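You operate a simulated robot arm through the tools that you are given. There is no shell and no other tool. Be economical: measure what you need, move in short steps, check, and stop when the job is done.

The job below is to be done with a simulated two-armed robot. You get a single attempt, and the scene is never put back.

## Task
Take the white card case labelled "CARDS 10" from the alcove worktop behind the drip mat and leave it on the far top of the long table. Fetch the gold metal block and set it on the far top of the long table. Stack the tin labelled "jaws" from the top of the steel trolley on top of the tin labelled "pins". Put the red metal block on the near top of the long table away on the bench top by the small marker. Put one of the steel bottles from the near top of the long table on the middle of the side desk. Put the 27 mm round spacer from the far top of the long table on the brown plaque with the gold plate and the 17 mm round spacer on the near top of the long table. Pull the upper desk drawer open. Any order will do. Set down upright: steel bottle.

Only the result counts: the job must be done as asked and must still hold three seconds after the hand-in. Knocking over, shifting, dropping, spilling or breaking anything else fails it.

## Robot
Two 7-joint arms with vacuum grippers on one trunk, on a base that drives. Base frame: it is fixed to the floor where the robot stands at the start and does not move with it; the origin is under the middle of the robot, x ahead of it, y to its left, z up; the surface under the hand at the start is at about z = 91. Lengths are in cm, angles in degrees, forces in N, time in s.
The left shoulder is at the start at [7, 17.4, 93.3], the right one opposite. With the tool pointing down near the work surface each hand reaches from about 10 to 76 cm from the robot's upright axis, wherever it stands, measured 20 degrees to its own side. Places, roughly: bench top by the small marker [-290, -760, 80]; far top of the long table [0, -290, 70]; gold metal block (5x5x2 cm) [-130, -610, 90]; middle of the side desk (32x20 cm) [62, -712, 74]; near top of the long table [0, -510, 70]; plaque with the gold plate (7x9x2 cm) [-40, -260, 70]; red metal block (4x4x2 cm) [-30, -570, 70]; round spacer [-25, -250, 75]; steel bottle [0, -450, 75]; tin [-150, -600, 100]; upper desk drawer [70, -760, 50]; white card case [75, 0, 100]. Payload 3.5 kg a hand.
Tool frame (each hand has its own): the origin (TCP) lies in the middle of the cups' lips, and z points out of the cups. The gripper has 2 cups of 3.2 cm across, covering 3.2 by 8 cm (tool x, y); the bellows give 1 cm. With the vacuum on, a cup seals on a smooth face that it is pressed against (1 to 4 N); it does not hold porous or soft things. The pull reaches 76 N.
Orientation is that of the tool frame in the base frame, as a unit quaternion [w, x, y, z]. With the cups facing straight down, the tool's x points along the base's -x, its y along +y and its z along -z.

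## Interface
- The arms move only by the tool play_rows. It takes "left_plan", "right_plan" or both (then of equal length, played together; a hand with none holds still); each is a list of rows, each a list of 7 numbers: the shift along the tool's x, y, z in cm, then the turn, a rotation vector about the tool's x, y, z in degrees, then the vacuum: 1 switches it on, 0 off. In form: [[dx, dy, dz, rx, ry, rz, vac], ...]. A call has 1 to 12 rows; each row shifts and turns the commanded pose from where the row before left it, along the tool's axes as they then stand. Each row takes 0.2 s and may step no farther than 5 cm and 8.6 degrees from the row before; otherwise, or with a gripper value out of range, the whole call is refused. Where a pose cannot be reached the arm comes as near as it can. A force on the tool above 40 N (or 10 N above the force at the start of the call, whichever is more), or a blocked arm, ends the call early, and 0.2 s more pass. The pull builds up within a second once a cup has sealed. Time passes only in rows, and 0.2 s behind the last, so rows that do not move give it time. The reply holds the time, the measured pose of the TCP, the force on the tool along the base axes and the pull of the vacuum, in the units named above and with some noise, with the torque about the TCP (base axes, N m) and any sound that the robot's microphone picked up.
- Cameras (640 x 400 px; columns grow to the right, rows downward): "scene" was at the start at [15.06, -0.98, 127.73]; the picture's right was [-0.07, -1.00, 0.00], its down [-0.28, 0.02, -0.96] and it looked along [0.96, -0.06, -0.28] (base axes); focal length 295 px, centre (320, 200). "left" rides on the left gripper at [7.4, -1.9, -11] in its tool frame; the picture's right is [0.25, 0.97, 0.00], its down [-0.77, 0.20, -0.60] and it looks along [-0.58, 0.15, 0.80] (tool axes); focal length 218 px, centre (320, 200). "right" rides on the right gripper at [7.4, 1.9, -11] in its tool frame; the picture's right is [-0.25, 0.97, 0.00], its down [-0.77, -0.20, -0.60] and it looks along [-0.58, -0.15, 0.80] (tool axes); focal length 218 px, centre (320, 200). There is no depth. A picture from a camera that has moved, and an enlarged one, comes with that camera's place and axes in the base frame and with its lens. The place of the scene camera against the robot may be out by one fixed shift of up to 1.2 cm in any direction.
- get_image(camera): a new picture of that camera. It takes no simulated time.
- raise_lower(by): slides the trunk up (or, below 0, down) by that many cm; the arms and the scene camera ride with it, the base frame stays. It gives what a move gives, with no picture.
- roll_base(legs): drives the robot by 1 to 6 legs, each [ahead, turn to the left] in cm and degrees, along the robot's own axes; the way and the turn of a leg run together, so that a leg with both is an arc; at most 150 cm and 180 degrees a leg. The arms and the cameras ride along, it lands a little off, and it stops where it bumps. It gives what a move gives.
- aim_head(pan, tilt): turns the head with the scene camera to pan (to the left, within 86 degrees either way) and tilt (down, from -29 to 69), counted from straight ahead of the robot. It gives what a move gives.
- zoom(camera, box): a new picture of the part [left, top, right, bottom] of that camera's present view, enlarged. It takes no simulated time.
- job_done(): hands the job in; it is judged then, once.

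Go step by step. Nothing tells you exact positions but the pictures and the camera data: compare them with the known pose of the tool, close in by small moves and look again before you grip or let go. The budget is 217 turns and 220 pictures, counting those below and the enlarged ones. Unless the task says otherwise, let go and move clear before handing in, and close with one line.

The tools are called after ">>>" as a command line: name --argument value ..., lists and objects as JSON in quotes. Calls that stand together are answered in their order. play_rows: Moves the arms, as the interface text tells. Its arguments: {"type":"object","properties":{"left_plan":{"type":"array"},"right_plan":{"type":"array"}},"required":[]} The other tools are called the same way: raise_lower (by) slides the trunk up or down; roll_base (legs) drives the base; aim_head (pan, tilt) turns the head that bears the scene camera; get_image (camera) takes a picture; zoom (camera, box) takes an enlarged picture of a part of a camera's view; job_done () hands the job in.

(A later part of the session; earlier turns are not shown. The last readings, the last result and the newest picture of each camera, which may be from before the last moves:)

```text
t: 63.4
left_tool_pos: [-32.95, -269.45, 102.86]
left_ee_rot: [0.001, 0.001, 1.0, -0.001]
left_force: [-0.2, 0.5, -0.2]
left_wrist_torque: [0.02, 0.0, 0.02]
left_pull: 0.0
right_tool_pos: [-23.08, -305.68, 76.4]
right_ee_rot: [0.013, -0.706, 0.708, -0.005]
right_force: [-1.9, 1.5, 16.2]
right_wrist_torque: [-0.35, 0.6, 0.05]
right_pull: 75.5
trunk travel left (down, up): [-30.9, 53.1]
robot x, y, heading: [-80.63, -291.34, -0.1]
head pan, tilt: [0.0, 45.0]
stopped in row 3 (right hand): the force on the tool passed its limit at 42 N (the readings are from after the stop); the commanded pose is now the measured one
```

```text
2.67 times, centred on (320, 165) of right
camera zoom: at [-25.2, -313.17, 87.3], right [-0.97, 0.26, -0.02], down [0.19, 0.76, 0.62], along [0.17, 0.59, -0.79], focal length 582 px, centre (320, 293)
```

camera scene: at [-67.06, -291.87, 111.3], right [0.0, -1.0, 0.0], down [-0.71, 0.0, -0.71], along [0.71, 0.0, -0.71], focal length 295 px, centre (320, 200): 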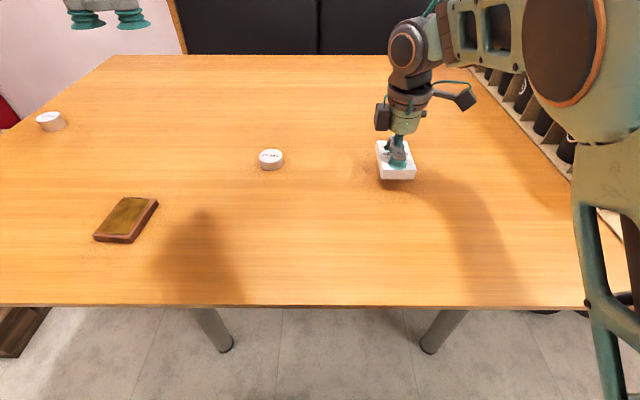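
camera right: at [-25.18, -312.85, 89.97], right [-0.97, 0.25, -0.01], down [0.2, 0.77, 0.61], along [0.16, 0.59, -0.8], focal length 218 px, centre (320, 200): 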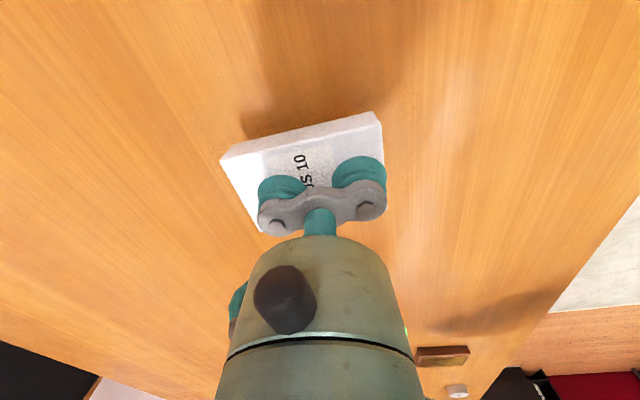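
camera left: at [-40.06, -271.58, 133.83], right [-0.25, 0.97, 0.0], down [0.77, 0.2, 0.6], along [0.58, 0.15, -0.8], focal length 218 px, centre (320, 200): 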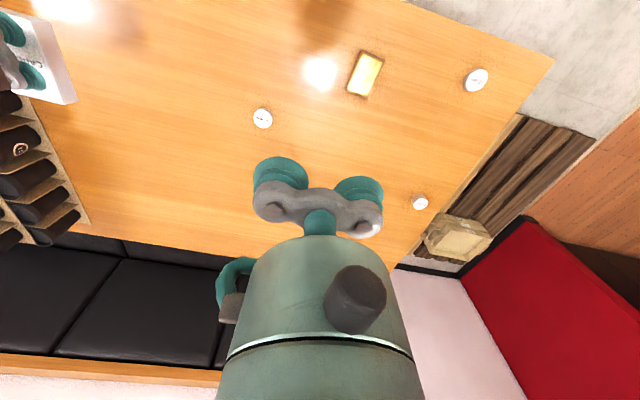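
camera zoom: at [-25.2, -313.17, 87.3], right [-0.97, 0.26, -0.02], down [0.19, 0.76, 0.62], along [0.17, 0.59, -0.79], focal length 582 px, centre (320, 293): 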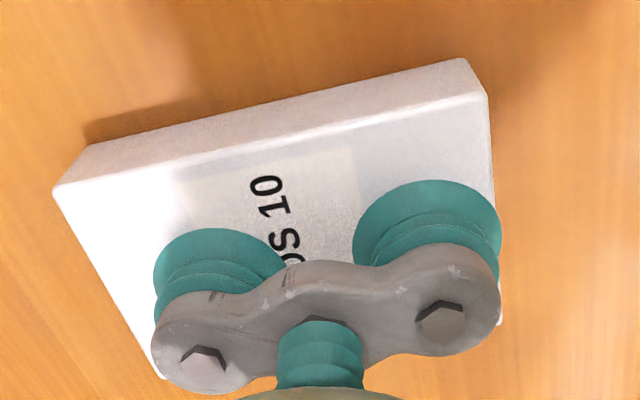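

It rests on the table (table top ≈ 74). Releasing and lifting.

>>> play_rows --right_plan '[[0, 0, 0, 0, 0, 0, 0], [0, 0, 0, 0, 0, 0, 0], [0, 0, 0, 0, 0, 0, 0], [0, 0, 0, 0, 0, 0, 0], [0, 0, -1, 0, 0, 0, 0], [0, 0, -3, 0, 0, 0, 0], [0, 0, -5, 0, 0, 0, 0], [0, 0, -5, 0, 0, 0, 0]]'

>>> get_image --camera "right"

>>> get_image --camera "left"

```text
t: 65.2
left_tool_pos: [-32.77, -269.58, 102.84]
left_ee_rot: [0.0, 0.0, 1.0, 0.001]
left_force: [0.3, -0.1, 0.2]
left_wrist_torque: [0.0, 0.04, 0.0]
left_pull: 0.0
right_tool_pos: [-23.39, -306.08, 90.16]
right_ee_rot: [0.011, -0.707, 0.708, -0.005]
right_force: [-0.1, -0.4, 1.0]
right_wrist_torque: [0.02, 0.04, 0.0]
right_pull: 0.0
trunk travel left (down, up): [-30.9, 53.1]
robot x, y, heading: [-80.81, -291.57, -0.1]
head pan, tilt: [0.0, 45.0]
```

```text
185 pictures are left
camera right: at [-25.52, -313.45, 101.11], right [-0.97, 0.25, -0.02], down [0.19, 0.77, 0.62], along [0.17, 0.59, -0.79], focal length 218 px, centre (320, 200)
```

right: 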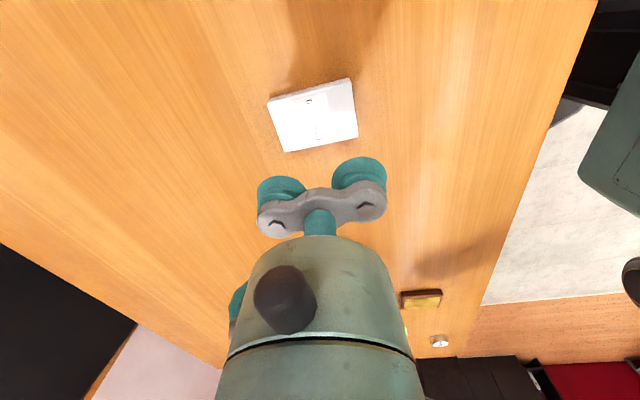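

```text
184 pictures are left
camera left: at [-40.12, -271.62, 113.86], right [-0.25, 0.97, 0.0], down [0.77, 0.2, 0.61], along [0.59, 0.15, -0.8], focal length 218 px, centre (320, 200)
```

left: 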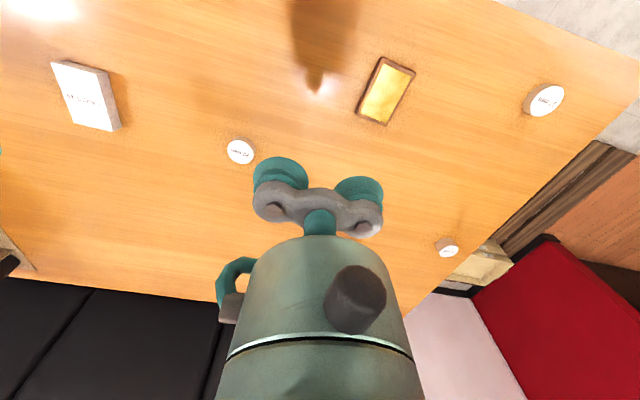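

The case is set down. Now I'll reposition the robot 50 cm to the left so that the left hand reaches the 27 mm spacer at (-7, -229) and the plaque at (-36, -260).

>>> raise_lower --by 10

>>> roll_base --legs '[[-22, 0], [0, 90], [48, 0], [0, -90], [28, 0]]'

>>> get_image --camera "scene"

>>> get_image --camera "left"

```text
t: 66.6
left_tool_pos: [-32.79, -269.56, 112.73]
left_ee_rot: [0.0, 0.001, 1.0, 0.0]
left_force: [-0.5, -0.2, 0.4]
left_wrist_torque: [0.0, 0.01, -0.03]
left_pull: 0.1
right_tool_pos: [-23.42, -305.91, 99.95]
right_ee_rot: [0.011, -0.706, 0.708, -0.004]
right_force: [0.2, -1.2, 0.6]
right_wrist_torque: [-0.01, 0.01, 0.02]
right_pull: 0.0
trunk travel left (down, up): [-40.9, 43.1]
robot x, y, heading: [-81.14, -291.35, -0.0]
head pan, tilt: [0.0, 45.0]
```

```text
t: 80.0
left_tool_pos: [-28.16, -219.49, 112.8]
left_ee_rot: [0.0, -0.011, 1.0, 0.0]
left_force: [0.1, -0.2, -0.5]
left_wrist_torque: [0.0, 0.02, -0.02]
left_pull: 0.0
right_tool_pos: [-18.28, -255.67, 99.96]
right_ee_rot: [-0.011, 0.714, -0.7, 0.005]
right_force: [-0.7, -0.3, -0.2]
right_wrist_torque: [-0.01, 0.01, 0.0]
right_pull: 0.1
trunk travel left (down, up): [-40.9, 43.1]
robot x, y, heading: [-75.99, -242.55, 1.4]
head pan, tilt: [0.0, 45.0]
```

```text
183 pictures are left
camera scene: at [-62.1, -242.56, 121.28], right [0.02, -1.0, 0.0], down [-0.71, -0.01, -0.71], along [0.71, 0.01, -0.71], focal length 295 px, centre (320, 200)
```

scene: 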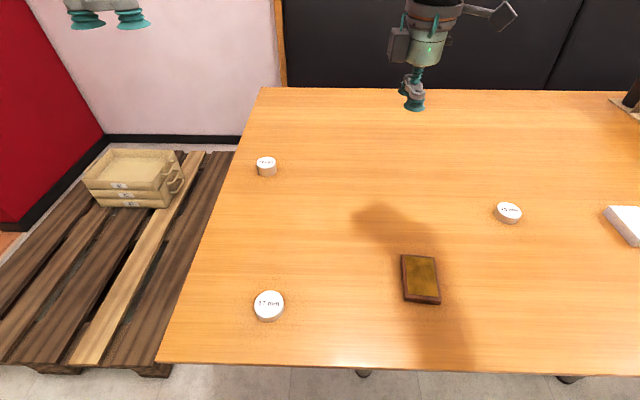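

```text
182 pictures are left
camera left: at [-35.56, -221.65, 123.81], right [-0.27, 0.96, 0.0], down [0.77, 0.22, 0.6], along [0.58, 0.16, -0.8], focal length 218 px, centre (320, 200)
```

left: 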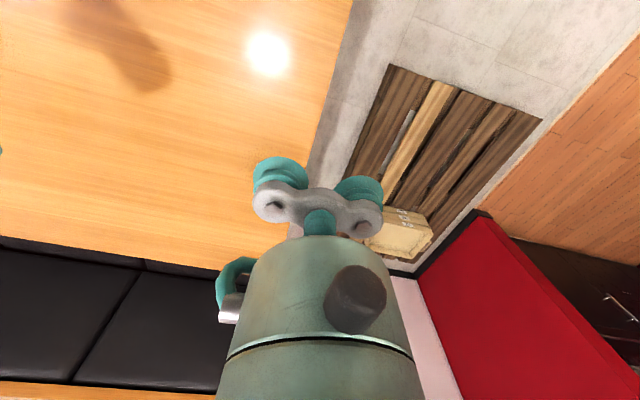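

Everything in reach now. I'll lower the trunk and bring the left hand near the 27 mm spacer, slightly to its left, to see it past the gripper.

>>> raise_lower --by -10

>>> play_rows --left_plan '[[-4, 0, 4, 0, 0, 0, 0], [-4, 0, 4, 0, 0, 0, 0], [-4, 0, 4, 0, 0, 0, 0], [-4, 0, 3, 0, 0, 0, 0]]'

>>> get_image --camera "left"

>>> get_image --camera "scene"

```text
t: 81.3
left_tool_pos: [-28.37, -219.44, 102.8]
left_ee_rot: [0.0, -0.011, 1.0, 0.0]
left_force: [0.5, 0.2, -0.2]
left_wrist_torque: [-0.04, 0.03, 0.01]
left_pull: 0.2
right_tool_pos: [-18.29, -255.55, 89.99]
right_ee_rot: [-0.011, 0.714, -0.7, 0.004]
right_force: [-0.3, 0.1, 0.2]
right_wrist_torque: [-0.01, 0.01, -0.02]
right_pull: 0.0
trunk travel left (down, up): [-30.9, 53.1]
robot x, y, heading: [-75.89, -242.61, 1.0]
head pan, tilt: [0.0, 45.0]
```

```text
refused: row 1 steps farther than a row can; nothing moved
```

```text
181 pictures are left
camera left: at [-35.66, -221.64, 113.86], right [-0.27, 0.96, 0.0], down [0.77, 0.22, 0.6], along [0.58, 0.16, -0.8], focal length 218 px, centre (320, 200)
```

left: 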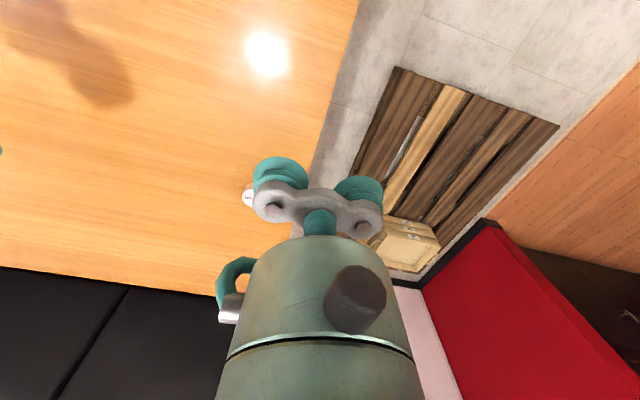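

```text
180 pictures are left
camera scene: at [-62.2, -242.55, 111.3], right [0.02, -1.0, 0.0], down [-0.71, -0.01, -0.71], along [0.71, 0.01, -0.71], focal length 295 px, centre (320, 200)
```

scene: 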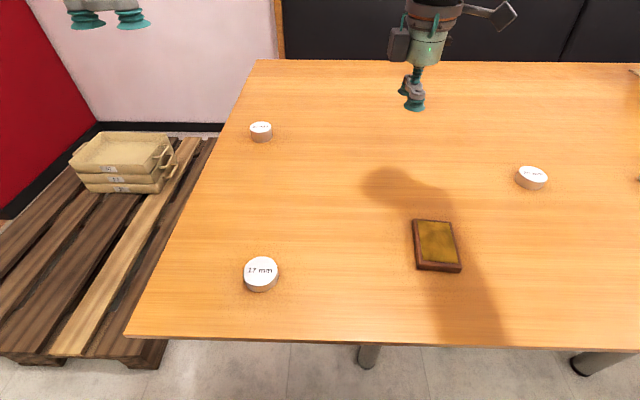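

Steps were too big; repeating within the limit.

>>> play_rows --left_plan '[[-3.4, 0.3, 3.4, 0, 0, 0, 0], [-3.4, 0.3, 3.4, 0, 0, 0, 0], [-3.4, 0.3, 3.4, 0, 0, 0, 0], [-3.4, 0.3, 3.4, 0, 0, 0, 0], [-3, 0, 3, 0, 0, 0, 0]]'

>>> get_image --camera "left"

>>> get_image --camera "scene"

```text
t: 82.5
left_tool_pos: [-11.76, -218.11, 86.13]
left_ee_rot: [0.0, -0.009, 1.0, 0.0]
left_force: [0.5, -0.4, -0.1]
left_wrist_torque: [0.0, 0.01, -0.03]
left_pull: 0.2
right_tool_pos: [-18.06, -255.59, 89.93]
right_ee_rot: [-0.01, 0.714, -0.7, 0.004]
right_force: [0.6, 0.0, 0.2]
right_wrist_torque: [0.0, 0.01, -0.01]
right_pull: 0.1
trunk travel left (down, up): [-30.9, 53.1]
robot x, y, heading: [-75.96, -242.37, 1.2]
head pan, tilt: [0.0, 45.0]
```

```text
179 pictures are left
camera left: at [-19.02, -220.12, 97.14], right [-0.27, 0.96, 0.0], down [0.77, 0.22, 0.6], along [0.58, 0.16, -0.8], focal length 218 px, centre (320, 200)
```

left: 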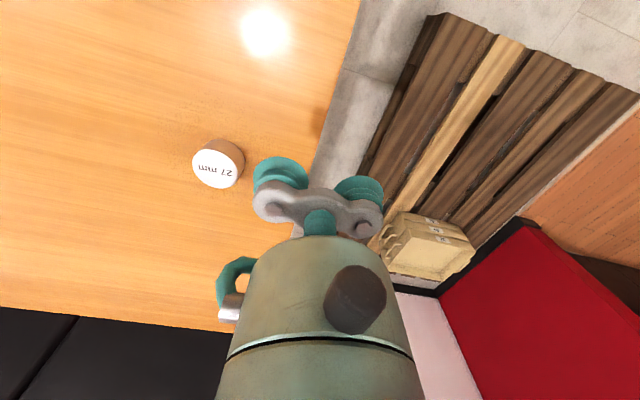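

```text
178 pictures are left
camera scene: at [-62.05, -242.53, 111.28], right [0.02, -1.0, 0.0], down [-0.71, -0.01, -0.71], along [0.71, 0.01, -0.71], focal length 295 px, centre (320, 200)
```

scene: 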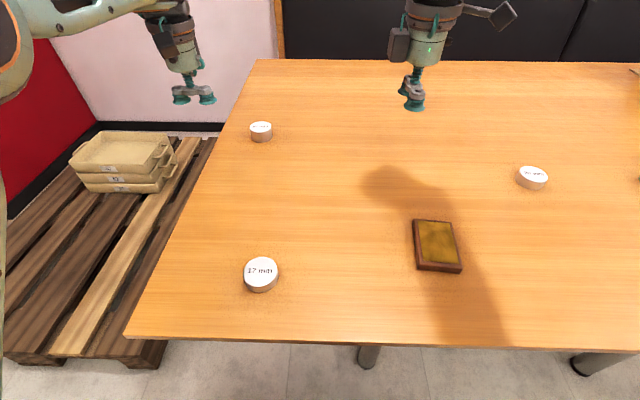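

The spacer lies at about (-4.9, -227.9). I'll put the -y cup over it and look before touching.

>>> play_rows --left_plan '[[-3, -3.5, 0, 0, 0, 0, 0], [-3, -3.5, 1, 0, 0, 0, 0], [-0.74, -0.55, 3, 0, 0, 0, 0], [0, 0, 2, 0, 0, 0, 1]]'

>>> get_image --camera "left"

>>> zoom --camera "scene" --box '[180, 60, 340, 160]'

```text
t: 83.5
left_tool_pos: [-4.94, -225.32, 80.26]
left_ee_rot: [0.0, -0.01, 1.0, 0.0]
left_force: [-0.1, 0.9, 0.7]
left_wrist_torque: [0.01, -0.02, 0.02]
left_pull: 0.0
right_tool_pos: [-18.22, -255.66, 90.1]
right_ee_rot: [-0.011, 0.715, -0.7, 0.004]
right_force: [0.1, -1.1, -0.5]
right_wrist_torque: [0.0, 0.03, -0.02]
right_pull: 0.1
trunk travel left (down, up): [-30.9, 53.1]
robot x, y, heading: [-76.23, -242.41, 1.1]
head pan, tilt: [0.0, 45.0]
```

```text
177 pictures are left
camera left: at [-12.2, -227.47, 91.25], right [-0.27, 0.96, 0.0], down [0.77, 0.22, 0.6], along [0.58, 0.16, -0.8], focal length 218 px, centre (320, 200)
```

left: 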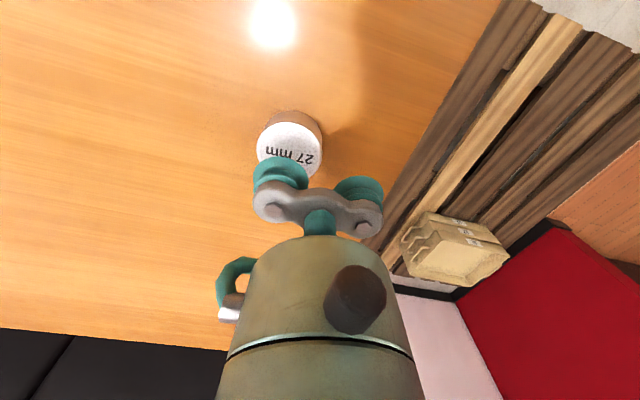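

```text
4.00 times, centred on (260, 110) of scene
camera zoom: at [-62.16, -242.55, 111.29], right [0.02, -1.0, 0.0], down [-0.71, -0.01, -0.71], along [0.71, 0.01, -0.71], focal length 1178 px, centre (560, 560)
```

zoom: 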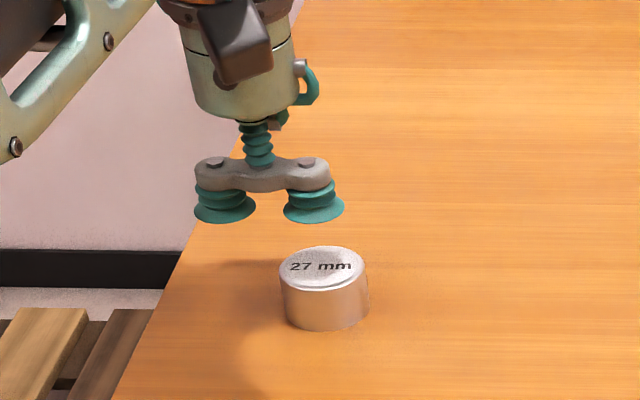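

Cup aligned to within half a cm. Adjusting and pressing down.

>>> play_rows --left_plan '[[0.4, -0.1, 2, 0, 0, 0, 1], [0, 0, 1, 0, 0, 0, 1], [0, 0, 0.4, 0, 0, 0, 1], [0, 0, 0.4, 0, 0, 0, 1], [0, 0, 0, 0, 0, 0, 1], [0, 0, 0, 0, 0, 0, 1]]'

```text
t: 84.9
left_tool_pos: [-5.39, -225.49, 76.6]
left_ee_rot: [0.002, -0.011, 1.0, 0.001]
left_force: [8.4, 3.2, 19.0]
left_wrist_torque: [-1.23, 0.0, 0.15]
left_pull: 38.1
right_tool_pos: [-18.27, -255.71, 90.15]
right_ee_rot: [-0.011, 0.715, -0.699, 0.005]
right_force: [-0.1, -1.1, 0.5]
right_wrist_torque: [-0.02, -0.02, 0.02]
right_pull: 0.0
trunk travel left (down, up): [-30.9, 53.1]
robot x, y, heading: [-75.82, -242.62, 1.3]
head pan, tilt: [0.0, 45.0]
```

Held by one cup. Lifting, and moving the right hand out of the way at the same time.

>>> play_rows --left_plan '[[0, 0, -2, 0, 0, 0, 1], [0, 0, -4, 0, 0, 0, 1], [2, 0, -4, 0, 0, 0, 1], [4.9, 0, 0, 0, 0, 0, 1], [4.9, 0, 0, 0, 0, 0, 1], [4.9, 0, 0, 0, 0, 0, 1], [4.9, 0, 0, 0, 0, 0, 1]]' --right_plan '[[4.5, 0, -1, 0, 0, 0, 0], [4.5, 0, -1, 0, 0, 0, 0], [4.5, 0, -1, 0, 0, 0, 0], [4.5, 0, -1, 0, 0, 0, 0], [4.5, 0, 0, 0, 0, 0, 0], [4.5, 0, 0, 0, 0, 0, 0], [4.5, 0, 0, 0, 0, 0, 0]]'

>>> get_image --camera "left"

>>> get_image --camera "scene"

```text
t: 86.5
left_tool_pos: [-26.95, -226.02, 86.47]
left_ee_rot: [0.0, -0.009, 1.0, 0.001]
left_force: [-0.2, 0.0, -0.6]
left_wrist_torque: [-0.85, -0.02, 0.01]
left_pull: 37.3
right_tool_pos: [-17.76, -287.44, 93.71]
right_ee_rot: [-0.012, 0.714, -0.7, 0.004]
right_force: [0.0, 0.6, -0.4]
right_wrist_torque: [-0.01, -0.01, 0.0]
right_pull: 0.1
trunk travel left (down, up): [-30.9, 53.1]
robot x, y, heading: [-75.93, -242.55, 1.3]
head pan, tilt: [0.0, 45.0]
```

```text
175 pictures are left
camera left: at [-34.26, -228.17, 97.42], right [-0.27, 0.96, 0.0], down [0.77, 0.22, 0.61], along [0.58, 0.17, -0.8], focal length 218 px, centre (320, 200)
```

left: 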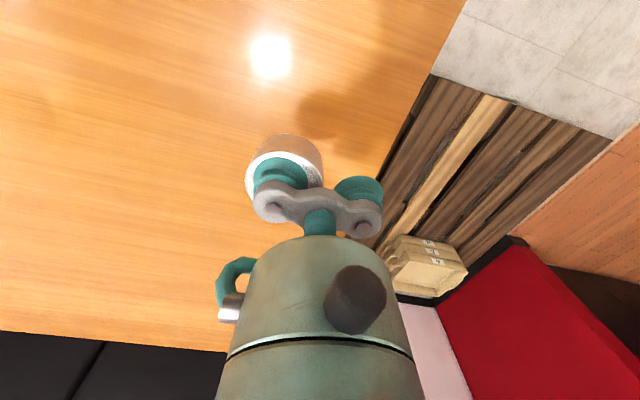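

```text
174 pictures are left
camera scene: at [-62.3, -242.67, 111.31], right [0.02, -1.0, 0.0], down [-0.71, -0.01, -0.71], along [0.71, 0.02, -0.71], focal length 295 px, centre (320, 200)
```

scene: 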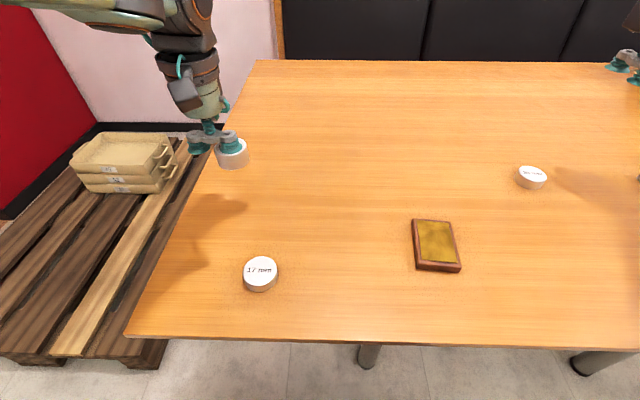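

Moving over the plaque.

>>> play_rows --left_plan '[[1.33, -4.4, 0, 0, 0, 0, 1], [1.33, -4.4, 0, 0, 0, 0, 1], [1.33, -4.4, 0, 0, 0, 0, 1], [1.33, -4.4, 0, 0, 0, 0, 1], [1.33, -4.4, 0, 0, 0, 0, 1], [1.33, -4.4, 0, 0, 0, 0, 1], [1.33, -4.4, 0, 0, 0, 0, 1], [0, 0, 2, 0, 0, 0, 1]]'

>>> get_image --camera "left"

>>> get_image --camera "scene"

```text
t: 88.3
left_tool_pos: [-35.51, -256.87, 84.75]
left_ee_rot: [0.002, -0.01, 1.0, -0.004]
left_force: [0.3, -0.3, -0.4]
left_wrist_torque: [-0.87, -0.06, 0.0]
left_pull: 37.5
right_tool_pos: [-17.56, -287.3, 93.72]
right_ee_rot: [-0.01, 0.714, -0.7, 0.003]
right_force: [0.5, 0.3, 0.5]
right_wrist_torque: [0.01, 0.03, 0.01]
right_pull: 0.1
trunk travel left (down, up): [-30.9, 53.1]
robot x, y, heading: [-76.37, -242.77, 1.3]
head pan, tilt: [0.0, 45.0]
```

```text
173 pictures are left
camera left: at [-42.8, -258.94, 95.78], right [-0.27, 0.96, -0.01], down [0.76, 0.22, 0.61], along [0.58, 0.16, -0.8], focal length 218 px, centre (320, 200)
```

left: 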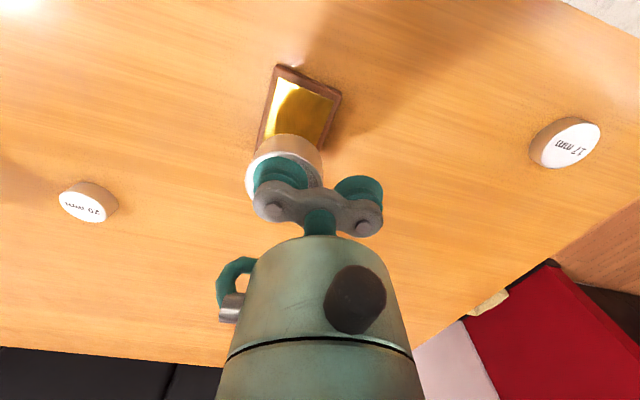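

```text
172 pictures are left
camera scene: at [-62.15, -242.51, 111.29], right [0.02, -1.0, 0.0], down [-0.71, -0.02, -0.71], along [0.71, 0.01, -0.71], focal length 295 px, centre (320, 200)
```

scene: 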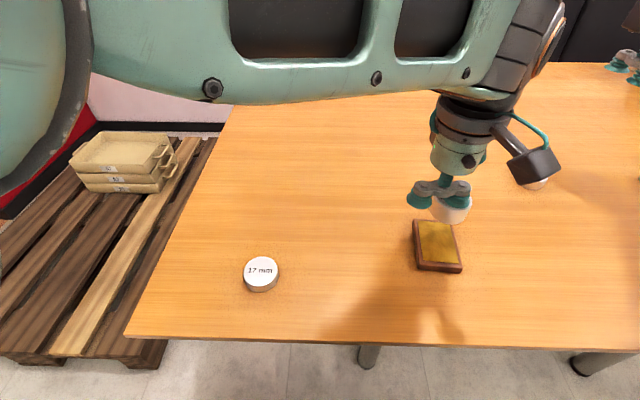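

The disc is over the plaque's centre within a few mm. Lowering to contact.

>>> play_rows --left_plan '[[-0.1, 0.3, 3, 0, 0, 0, 1], [0, 0, 2, 0, 0, 0, 1], [0, 0, 0.6, 0, 0, 0, 1], [0, 0, 0.4, 0, 0, 0, 1]]'

>>> zoom --camera "scene" --box '[380, 160, 540, 280]'

>>> zoom --camera "left" --box '[200, 60, 440, 220]'

```text
t: 89.3
left_tool_pos: [-35.05, -256.43, 79.68]
left_ee_rot: [0.006, -0.015, 1.0, -0.012]
left_force: [-0.3, 0.3, -1.0]
left_wrist_torque: [-0.87, -0.04, -0.01]
left_pull: 38.0
right_tool_pos: [-17.52, -287.29, 93.79]
right_ee_rot: [-0.009, 0.715, -0.699, 0.004]
right_force: [-1.2, -0.4, -0.5]
right_wrist_torque: [0.01, -0.03, -0.02]
right_pull: 0.0
trunk travel left (down, up): [-30.9, 53.1]
robot x, y, heading: [-75.96, -242.58, 1.3]
head pan, tilt: [0.0, 45.0]
```

```text
3.33 times, centred on (460, 220) of scene
camera zoom: at [-62.17, -242.58, 111.29], right [0.02, -1.0, 0.0], down [-0.71, -0.01, -0.71], along [0.71, 0.01, -0.71], focal length 982 px, centre (-147, 133)
```

zoom: 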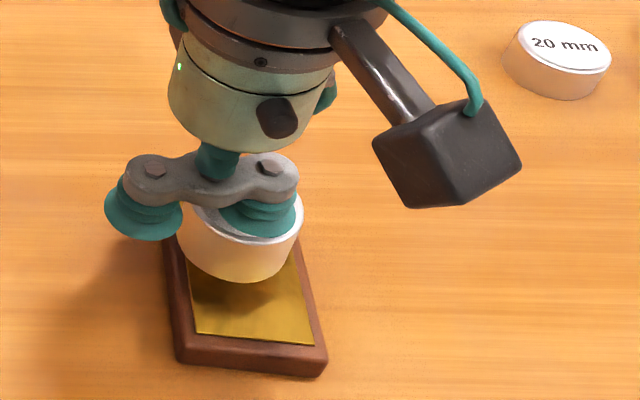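

```text
2.50 times, centred on (320, 140) of left
camera zoom: at [-42.55, -258.41, 90.7], right [-0.28, 0.96, -0.03], down [0.76, 0.24, 0.61], along [0.59, 0.15, -0.79], focal length 546 px, centre (320, 350)
```

zoom: 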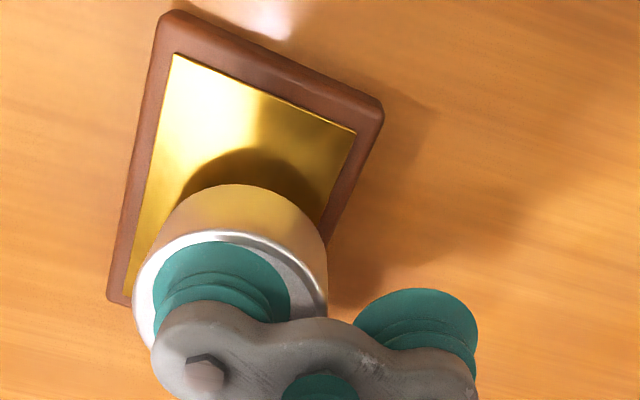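

Alignment is good, not yet touching. Last centimetre.

>>> play_rows --left_plan '[[0.2, 0, 0.5, 0, 0, 0, 1], [0, 0, 0.4, 0, 0, 0, 1], [0, 0, 0.3, 0, 0, 0, 1]]'

```text
t: 90.1
left_tool_pos: [-35.17, -256.43, 78.56]
left_ee_rot: [0.006, -0.016, 1.0, -0.013]
left_force: [0.3, -0.2, -0.8]
left_wrist_torque: [-0.88, -0.03, -0.02]
left_pull: 38.0
right_tool_pos: [-17.59, -287.32, 93.81]
right_ee_rot: [-0.011, 0.715, -0.699, 0.005]
right_force: [-0.3, 0.1, 0.7]
right_wrist_torque: [-0.01, 0.01, -0.01]
right_pull: 0.0
trunk travel left (down, up): [-30.9, 53.1]
robot x, y, heading: [-76.4, -242.67, 1.0]
head pan, tilt: [0.0, 45.0]
```

>>> play_rows --left_plan '[[0, 0, 0.3, 0, 0, 0, 1], [0, 0, 0.2, 0, 0, 0, 1], [0, 0, 0.2, 0, 0, 0, 1], [0, 0, 0, 0, 0, 0, 1]]'

>>> zoom --camera "scene" --box '[380, 160, 540, 280]'

```text
t: 91.1
left_tool_pos: [-35.13, -256.16, 78.11]
left_ee_rot: [0.007, -0.018, 1.0, -0.015]
left_force: [-1.9, -3.6, 22.0]
left_wrist_torque: [-1.13, 0.22, -0.01]
left_pull: 37.8
right_tool_pos: [-17.71, -287.35, 93.91]
right_ee_rot: [-0.011, 0.714, -0.7, 0.005]
right_force: [-0.3, 0.0, 0.2]
right_wrist_torque: [-0.01, 0.0, -0.01]
right_pull: 0.1
trunk travel left (down, up): [-30.9, 53.1]
robot x, y, heading: [-76.16, -242.42, 1.3]
head pan, tilt: [0.0, 45.0]
```

```text
3.33 times, centred on (460, 220) of scene
camera zoom: at [-62.35, -242.57, 111.34], right [0.02, -1.0, 0.0], down [-0.71, -0.01, -0.71], along [0.71, 0.01, -0.71], focal length 982 px, centre (-147, 133)
```

zoom: 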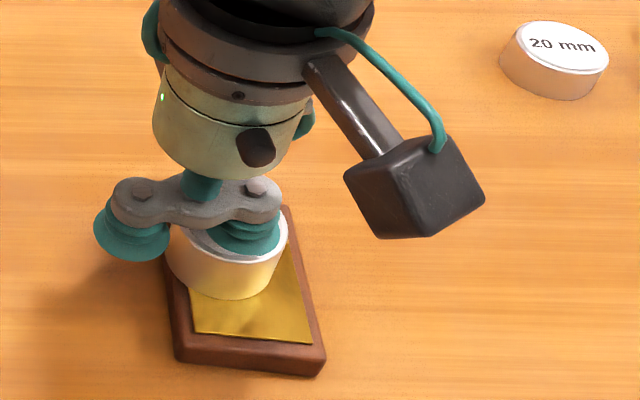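

Contact made, but the disc sits about 0.7 cm left of the centre; I'll lift slightly, shift it and release.

>>> play_rows --left_plan '[[0, 0, -0.6, 0, 0, 0, 1], [0, 0, -0.5, 0, 0, 0, 1], [0.1, -0.7, 0, 0, 0, 0, 1], [0, 0, 0.5, 0, 0, 0, 1], [0, 0, 0.5, 0, 0, 0, 1], [0, 0, 0, 0, 0, 0, 1]]'

>>> zoom --camera "scene" --box '[380, 160, 540, 280]'

```text
t: 92.5
left_tool_pos: [-34.81, -256.78, 78.54]
left_ee_rot: [0.004, -0.021, 1.0, -0.021]
left_force: [0.2, 0.4, -1.4]
left_wrist_torque: [-0.88, -0.08, 0.04]
left_pull: 37.5
right_tool_pos: [-17.68, -287.37, 93.77]
right_ee_rot: [-0.01, 0.714, -0.7, 0.004]
right_force: [0.4, -0.6, 0.0]
right_wrist_torque: [0.04, 0.03, 0.0]
right_pull: 0.0
trunk travel left (down, up): [-30.9, 53.1]
robot x, y, heading: [-76.03, -242.01, 1.1]
head pan, tilt: [0.0, 45.0]
```

```text
3.33 times, centred on (460, 220) of scene
camera zoom: at [-62.18, -242.57, 111.29], right [0.02, -1.0, 0.0], down [-0.71, -0.01, -0.71], along [0.71, 0.01, -0.71], focal length 982 px, centre (-147, 133)
```

zoom: 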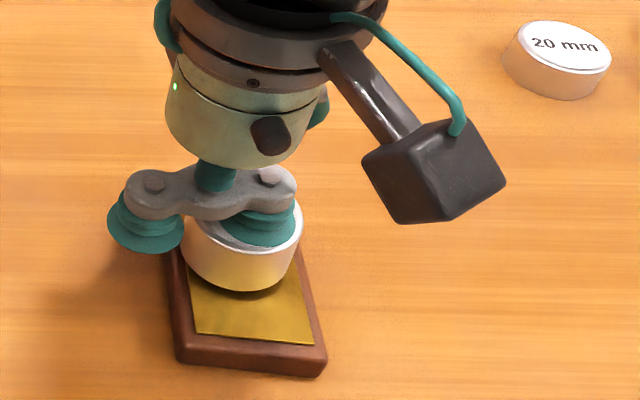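

>>> play_rows --left_plan '[[0.5, 0, 0.3, 0, 0, 0, 1], [0, 0, 0.3, 0, 0, 0, 1], [0, 0, 0.2, 0, 0, 0, 1]]'

>>> zoom --camera "scene" --box '[380, 160, 540, 280]'

```text
t: 93.3
left_tool_pos: [-35.43, -256.74, 77.79]
left_ee_rot: [0.005, -0.022, 0.999, -0.024]
left_force: [10.1, -1.6, 28.7]
left_wrist_torque: [-0.98, -0.14, 0.0]
left_pull: 37.8
right_tool_pos: [-17.71, -287.34, 93.89]
right_ee_rot: [-0.012, 0.714, -0.7, 0.005]
right_force: [0.8, 0.2, 0.3]
right_wrist_torque: [0.02, 0.01, -0.04]
right_pull: 0.1
trunk travel left (down, up): [-30.9, 53.1]
robot x, y, heading: [-75.98, -242.41, 1.3]
head pan, tilt: [0.0, 45.0]
```

```text
3.33 times, centred on (460, 220) of scene
camera zoom: at [-62.25, -242.5, 111.33], right [0.02, -1.0, 0.0], down [-0.71, -0.02, -0.71], along [0.71, 0.01, -0.71], focal length 982 px, centre (-147, 133)
```

zoom: 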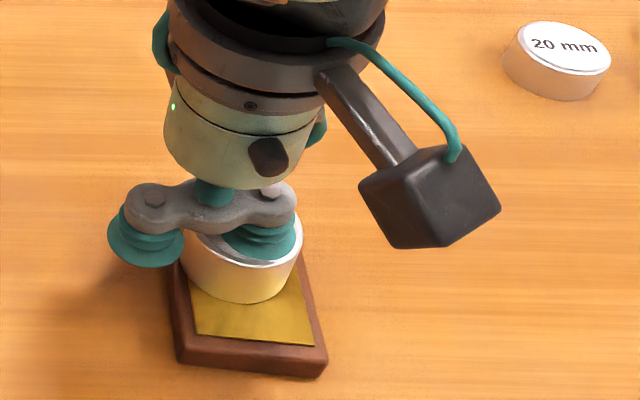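

Seated well on the plaque with 29 N. Releasing and rising.

>>> play_rows --left_plan '[[0, 0, -0.2, 0, 0, 0, 0], [0, 0, 0, 0, 0, 0, 0], [0, 0, 0, 0, 0, 0, 0], [0, 0, 0, 0, 0, 0, 0], [0, 0, 0, 0, 0, 0, 0], [0, 0, -1, 0, 0, 0, 0], [0, 0, -3, 0, 0, 0, 0], [0, 0, -4, 0, 0, 0, 0]]'

>>> get_image --camera "left"

>>> zoom --camera "scene" --box '[380, 160, 540, 280]'

```text
t: 95.1
left_tool_pos: [-36.23, -257.39, 84.39]
left_ee_rot: [0.001, -0.012, 1.0, -0.004]
left_force: [-0.2, -0.1, -0.1]
left_wrist_torque: [0.02, 0.01, 0.0]
left_pull: 0.0
right_tool_pos: [-17.52, -287.32, 93.79]
right_ee_rot: [-0.01, 0.714, -0.7, 0.004]
right_force: [0.1, -1.1, -0.2]
right_wrist_torque: [0.0, -0.02, -0.02]
right_pull: 0.1
trunk travel left (down, up): [-30.9, 53.1]
robot x, y, heading: [-76.33, -242.6, 1.1]
head pan, tilt: [0.0, 45.0]
```

```text
166 pictures are left
camera left: at [-43.51, -259.41, 95.35], right [-0.27, 0.96, -0.01], down [0.77, 0.22, 0.6], along [0.58, 0.16, -0.8], focal length 218 px, centre (320, 200)
```

left: 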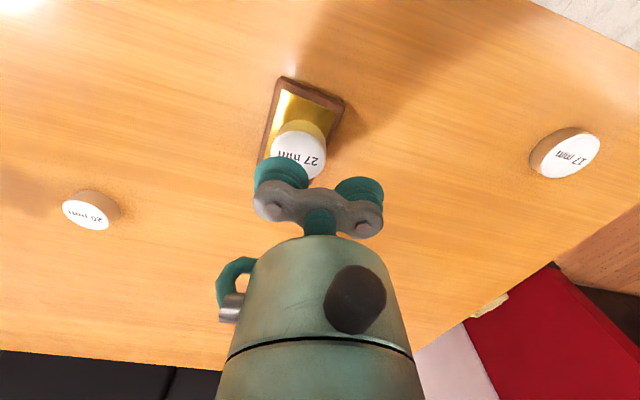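

```text
3.33 times, centred on (460, 220) of scene
camera zoom: at [-62.2, -242.59, 111.29], right [0.02, -1.0, 0.0], down [-0.71, -0.01, -0.71], along [0.71, 0.01, -0.71], focal length 982 px, centre (-147, 133)
```

zoom: 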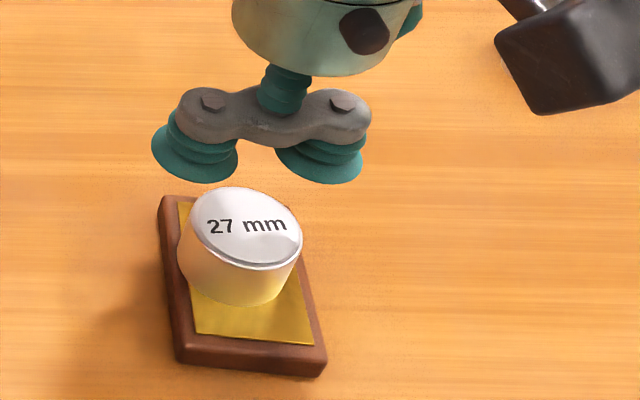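

27 mm is on the plaque. Now to the 17 mm spacer at about (-41, -234.4).

>>> play_rows --left_plan '[[0, 1, -3, 0, 0, 0, 0], [0.8, 4.8, 0, 0, 0, 0, 0], [0.8, 4.8, 0, 0, 0, 0, 0], [0.8, 4.8, 0, 0, 0, 0, 0], [0.8, 4.8, 0, 0, 0, 0, 0], [0.8, 4.4, 0, 0, 0, 0, 0], [0.2, 1, 4, 0, 0, 0, 0]]'

>>> get_image --camera "left"

>>> get_image --camera "scene"

```text
t: 96.7
left_tool_pos: [-41.07, -231.77, 82.92]
left_ee_rot: [0.0, -0.011, 1.0, 0.002]
left_force: [0.0, -0.4, 0.2]
left_wrist_torque: [0.01, -0.04, -0.01]
left_pull: 0.0
right_tool_pos: [-17.57, -287.3, 93.74]
right_ee_rot: [-0.011, 0.713, -0.701, 0.005]
right_force: [0.0, 0.2, -0.5]
right_wrist_torque: [0.02, 0.02, -0.01]
right_pull: 0.1
trunk travel left (down, up): [-30.9, 53.1]
robot x, y, heading: [-76.26, -242.61, 1.2]
head pan, tilt: [0.0, 45.0]
```

```text
164 pictures are left
camera left: at [-48.27, -233.96, 93.97], right [-0.27, 0.96, 0.0], down [0.77, 0.22, 0.6], along [0.58, 0.17, -0.8], focal length 218 px, centre (320, 200)
```

left: 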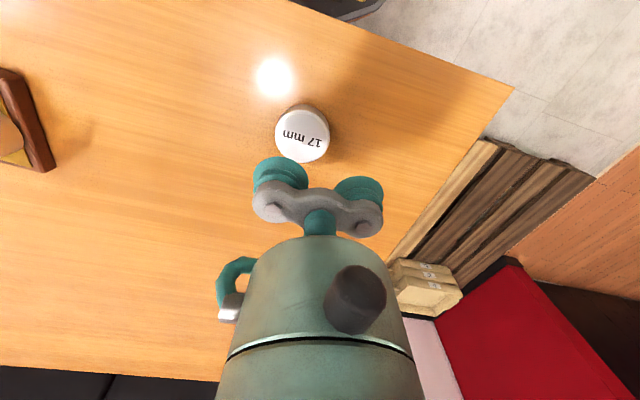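

```text
163 pictures are left
camera scene: at [-62.11, -242.6, 111.28], right [0.02, -1.0, 0.0], down [-0.71, -0.01, -0.71], along [0.71, 0.01, -0.71], focal length 295 px, centre (320, 200)
```

scene: 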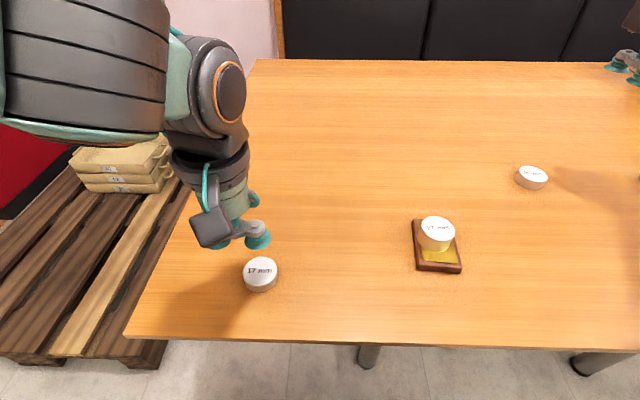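

>>> play_rows --left_plan '[[0, 0.4, 3.5, 0, 0, 0, 1], [0, 0, 2.3, 0, 0, 0, 1], [0, 0, 0.6, 0, 0, 0, 1], [0, 0, 0.4, 0, 0, 0, 1], [0, 0, 0.4, 0, 0, 0, 1], [0, 0, 0, 0, 0, 0, 1], [0, 0, 0, 0, 0, 0, 1]]'

```text
t: 98.3
left_tool_pos: [-40.88, -231.44, 75.81]
left_ee_rot: [0.0, -0.011, 1.0, 0.0]
left_force: [0.2, -0.8, 0.2]
left_wrist_torque: [-0.76, -0.01, 0.03]
left_pull: 37.8
right_tool_pos: [-17.58, -287.26, 93.78]
right_ee_rot: [-0.011, 0.714, -0.7, 0.004]
right_force: [-0.5, 0.6, 0.0]
right_wrist_torque: [0.0, 0.0, 0.0]
right_pull: 0.1
trunk travel left (down, up): [-30.9, 53.1]
robot x, y, heading: [-76.18, -242.35, 1.1]
head pan, tilt: [0.0, 45.0]
```

Held. Lift with the trunk, back away and drive along the table to its near part.

>>> raise_lower --by 20

>>> roll_base --legs '[[-32, 0], [0, -91], [125, 0], [115, 0]]'

>>> aim_head --pan 20 --tilt 20

>>> get_image --camera "scene"

>>> get_image --camera "left"

```text
t: 100.5
left_tool_pos: [-40.82, -231.43, 95.88]
left_ee_rot: [0.0, -0.01, 1.0, 0.0]
left_force: [-0.4, 0.4, -1.0]
left_wrist_torque: [-0.74, -0.03, -0.01]
left_pull: 38.0
right_tool_pos: [-17.62, -287.28, 113.76]
right_ee_rot: [-0.01, 0.715, -0.699, 0.005]
right_force: [-1.2, 0.3, -0.5]
right_wrist_torque: [-0.03, 0.0, -0.01]
right_pull: 0.2
trunk travel left (down, up): [-50.9, 33.1]
robot x, y, heading: [-76.17, -242.58, 1.0]
head pan, tilt: [0.0, 45.0]
```

```text
t: 117.8
left_tool_pos: [-98.03, -517.95, 95.8]
left_ee_rot: [0.0, 0.708, 0.706, 0.0]
left_force: [-0.4, -0.6, -1.0]
left_wrist_torque: [0.0, 0.81, -0.03]
left_pull: 37.7
right_tool_pos: [-154.38, -540.04, 113.89]
right_ee_rot: [0.005, 0.001, 1.0, -0.01]
right_force: [-0.5, 1.0, -0.2]
right_wrist_torque: [0.01, -0.02, 0.01]
right_pull: 0.1
trunk travel left (down, up): [-50.9, 33.1]
robot x, y, heading: [-108.25, -482.38, -90.3]
head pan, tilt: [0.0, 45.0]
```

```text
t: 118.7
left_tool_pos: [-98.11, -517.95, 95.73]
left_ee_rot: [-0.001, 0.707, 0.707, 0.0]
left_force: [0.5, -0.1, -1.2]
left_wrist_torque: [-0.02, 0.76, 0.02]
left_pull: 37.6
right_tool_pos: [-154.45, -539.96, 113.9]
right_ee_rot: [0.004, 0.001, 1.0, -0.011]
right_force: [-0.1, 0.2, 0.0]
right_wrist_torque: [0.01, 0.0, -0.02]
right_pull: 0.1
trunk travel left (down, up): [-50.9, 33.1]
robot x, y, heading: [-108.47, -483.06, -89.9]
head pan, tilt: [20.0, 20.0]
```

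```text
162 pictures are left
camera scene: at [-104.51, -496.8, 135.15], right [-0.94, -0.34, 0.0], down [-0.12, 0.32, -0.94], along [0.32, -0.88, -0.34], focal length 295 px, centre (320, 200)
```

scene: 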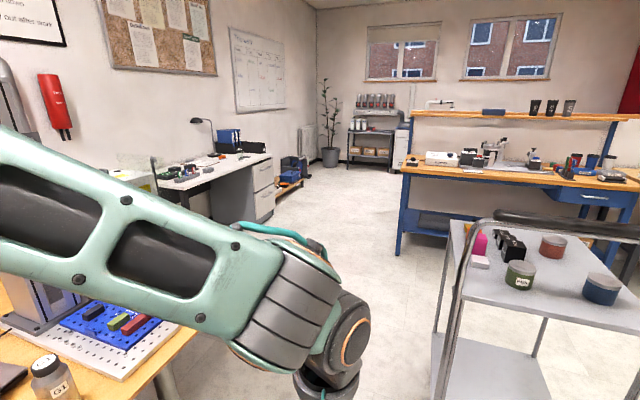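

```text
161 pictures are left
camera left: at [-99.98, -510.72, 106.82], right [0.97, 0.25, 0.0], down [0.2, -0.77, 0.6], along [0.15, -0.59, -0.8], focal length 218 px, centre (320, 200)
```

left: 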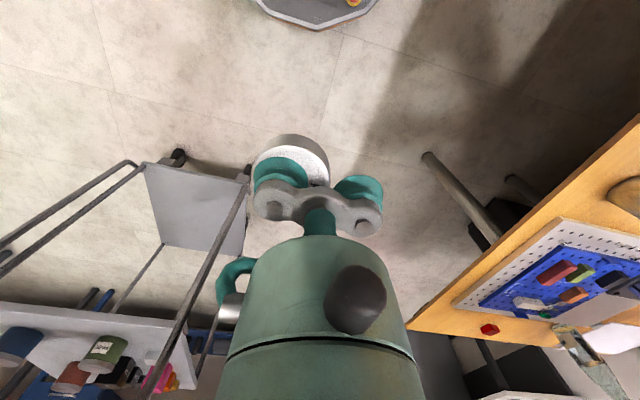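

The trolley with tins is ahead right; the near table is to my left. Turning to face the table.

>>> roll_base --legs '[[0, 90]]'

>>> aim_head --pan 0 --tilt 40

>>> get_image --camera "scene"

```text
t: 123.0
left_tool_pos: [-72.98, -472.43, 95.84]
left_ee_rot: [0.0, 0.003, 1.0, 0.0]
left_force: [0.2, -0.2, -1.0]
left_wrist_torque: [-0.77, -0.01, 0.02]
left_pull: 38.1
right_tool_pos: [-51.21, -528.9, 113.8]
right_ee_rot: [0.011, -0.705, 0.709, -0.005]
right_force: [-0.6, -1.0, 0.5]
right_wrist_torque: [0.02, 0.01, 0.03]
right_pull: 0.0
trunk travel left (down, up): [-50.9, 33.1]
robot x, y, heading: [-108.34, -482.71, -0.1]
head pan, tilt: [20.0, 20.0]
```

```text
t: 123.8
left_tool_pos: [-73.06, -472.43, 95.73]
left_ee_rot: [-0.001, 0.003, 1.0, 0.001]
left_force: [0.3, -0.1, -0.6]
left_wrist_torque: [-0.79, 0.03, 0.01]
left_pull: 38.0
right_tool_pos: [-51.21, -528.98, 113.78]
right_ee_rot: [0.01, -0.705, 0.709, -0.004]
right_force: [-0.2, 0.2, -0.5]
right_wrist_torque: [0.02, 0.02, 0.01]
right_pull: 0.0
trunk travel left (down, up): [-50.9, 33.1]
robot x, y, heading: [-108.73, -482.94, 0.0]
head pan, tilt: [0.0, 40.0]
```

```text
160 pictures are left
camera scene: at [-94.14, -483.1, 132.03], right [0.0, -1.0, 0.0], down [-0.64, 0.0, -0.77], along [0.77, 0.0, -0.64], focal length 295 px, centre (320, 200)
```

scene: 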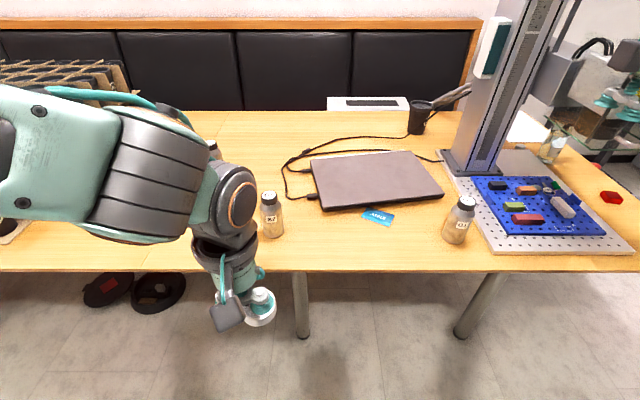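

I see a laptop, several bottles, a tall stand, a blue board with blocks. Zooming on details.

>>> zoom --camera "scene" --box '[440, 100, 640, 260]'

>>> zoom --camera "scene" --box '[200, 100, 440, 260]'

```text
2.50 times, centred on (540, 180) of scene
camera zoom: at [-94.14, -483.1, 132.03], right [0.0, -1.0, 0.0], down [-0.64, 0.0, -0.77], along [0.77, 0.0, -0.64], focal length 736 px, centre (-230, 250)
```

zoom: 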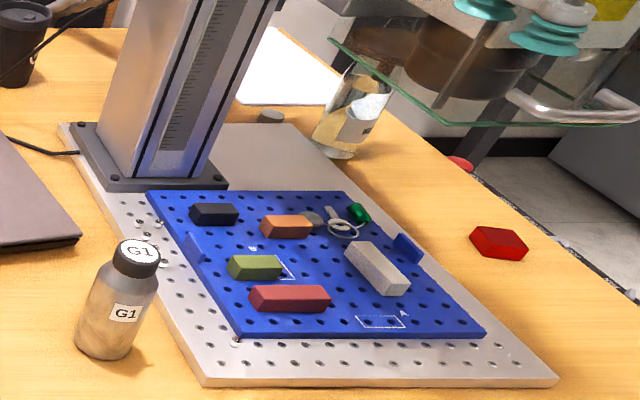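

```text
2.50 times, centred on (320, 180) of scene
camera zoom: at [-94.14, -483.1, 132.03], right [0.0, -1.0, 0.0], down [-0.64, 0.0, -0.77], along [0.77, 0.0, -0.64], focal length 736 px, centre (320, 250)
```

zoom: 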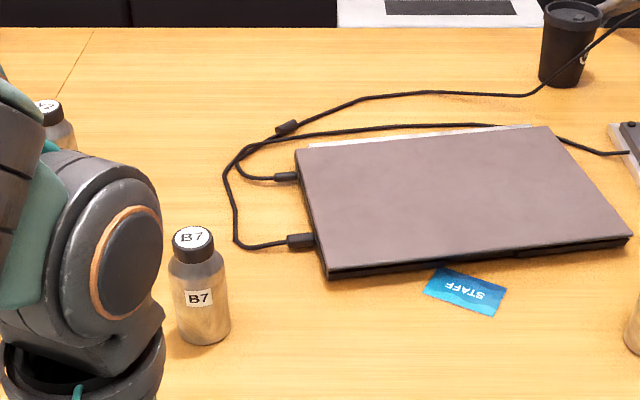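

The steel bottles are B7, G1 and one behind the arm; the red block is the hexagon at about (-26, -570). I'll put the 17 mm spacer at about (-41, -486), in a free spot. First drive 13 ahead, lower the trunk, shift sideways.

>>> roll_base --legs '[[13, 0]]'

>>> raise_lower --by -15

>>> play_rows --left_plan '[[0, -4, 0, 0, 0, 0, 1], [0, -4, 0, 0, 0, 0, 1], [0, -4, 0, 0, 0, 0, 1], [-5, 0, 0, 0, 0, 0, 1], [-5, 0, 0, 0, 0, 0, 1], [-5, 0, 0, 0, 0, 0, 1], [-3, 0, 0, 0, 0, 0, 1]]'

>>> get_image --camera "scene"

>>> get_image --camera "left"

```text
t: 125.1
left_tool_pos: [-60.05, -472.59, 95.75]
left_ee_rot: [0.0, 0.002, 1.0, 0.0]
left_force: [-0.1, -0.6, -1.2]
left_wrist_torque: [-0.77, 0.0, 0.03]
left_pull: 37.8
right_tool_pos: [-38.2, -528.87, 113.71]
right_ee_rot: [0.01, -0.705, 0.709, -0.004]
right_force: [-0.2, 0.2, -0.6]
right_wrist_torque: [0.02, 0.03, 0.0]
right_pull: 0.1
trunk travel left (down, up): [-50.9, 33.1]
robot x, y, heading: [-95.38, -482.51, -0.1]
head pan, tilt: [0.0, 40.0]
```

```text
t: 126.8
left_tool_pos: [-60.05, -472.52, 80.73]
left_ee_rot: [0.0, 0.001, 1.0, 0.0]
left_force: [-0.2, 0.1, -0.7]
left_wrist_torque: [-0.82, -0.02, 0.01]
left_pull: 38.3
right_tool_pos: [-38.13, -529.02, 98.72]
right_ee_rot: [0.011, -0.706, 0.708, -0.004]
right_force: [0.3, 2.9, -0.3]
right_wrist_torque: [-0.12, -0.05, -0.06]
right_pull: 0.0
trunk travel left (down, up): [-35.9, 48.1]
robot x, y, heading: [-95.32, -483.13, -0.2]
head pan, tilt: [0.0, 40.0]
```

```text
t: 128.4
left_tool_pos: [-42.0, -484.6, 80.75]
left_ee_rot: [-0.001, 0.002, 1.0, 0.0]
left_force: [1.0, 0.3, -0.6]
left_wrist_torque: [-0.77, 0.0, 0.02]
left_pull: 37.5
right_tool_pos: [-38.07, -528.84, 98.73]
right_ee_rot: [0.011, -0.706, 0.708, -0.005]
right_force: [1.4, 2.7, -0.2]
right_wrist_torque: [-0.31, 0.18, 0.11]
right_pull: 0.0
trunk travel left (down, up): [-35.9, 48.1]
robot x, y, heading: [-95.65, -483.04, -0.3]
head pan, tilt: [0.0, 40.0]
```

```text
157 pictures are left
camera scene: at [-81.12, -483.11, 117.02], right [0.0, -1.0, 0.0], down [-0.64, 0.0, -0.77], along [0.77, 0.0, -0.64], focal length 295 px, centre (320, 200)
```

scene: 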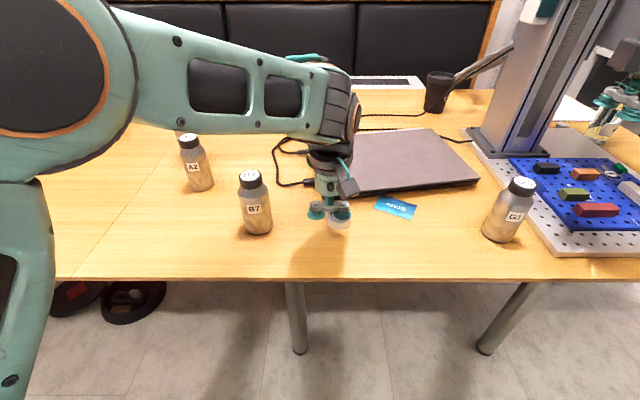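

```text
156 pictures are left
camera left: at [-49.41, -486.58, 91.81], right [-0.25, 0.97, 0.0], down [0.77, 0.2, 0.6], along [0.59, 0.15, -0.8], focal length 218 px, centre (320, 200)
```

left: 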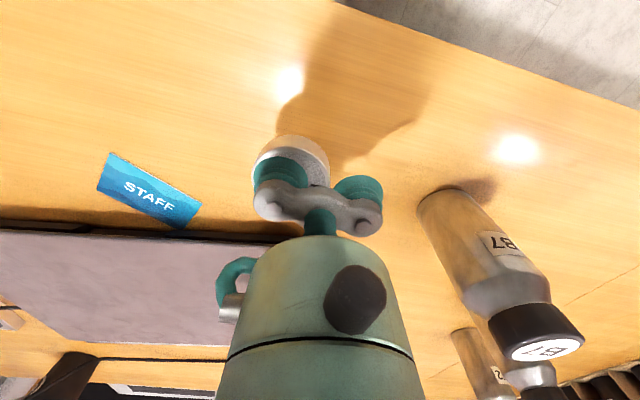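

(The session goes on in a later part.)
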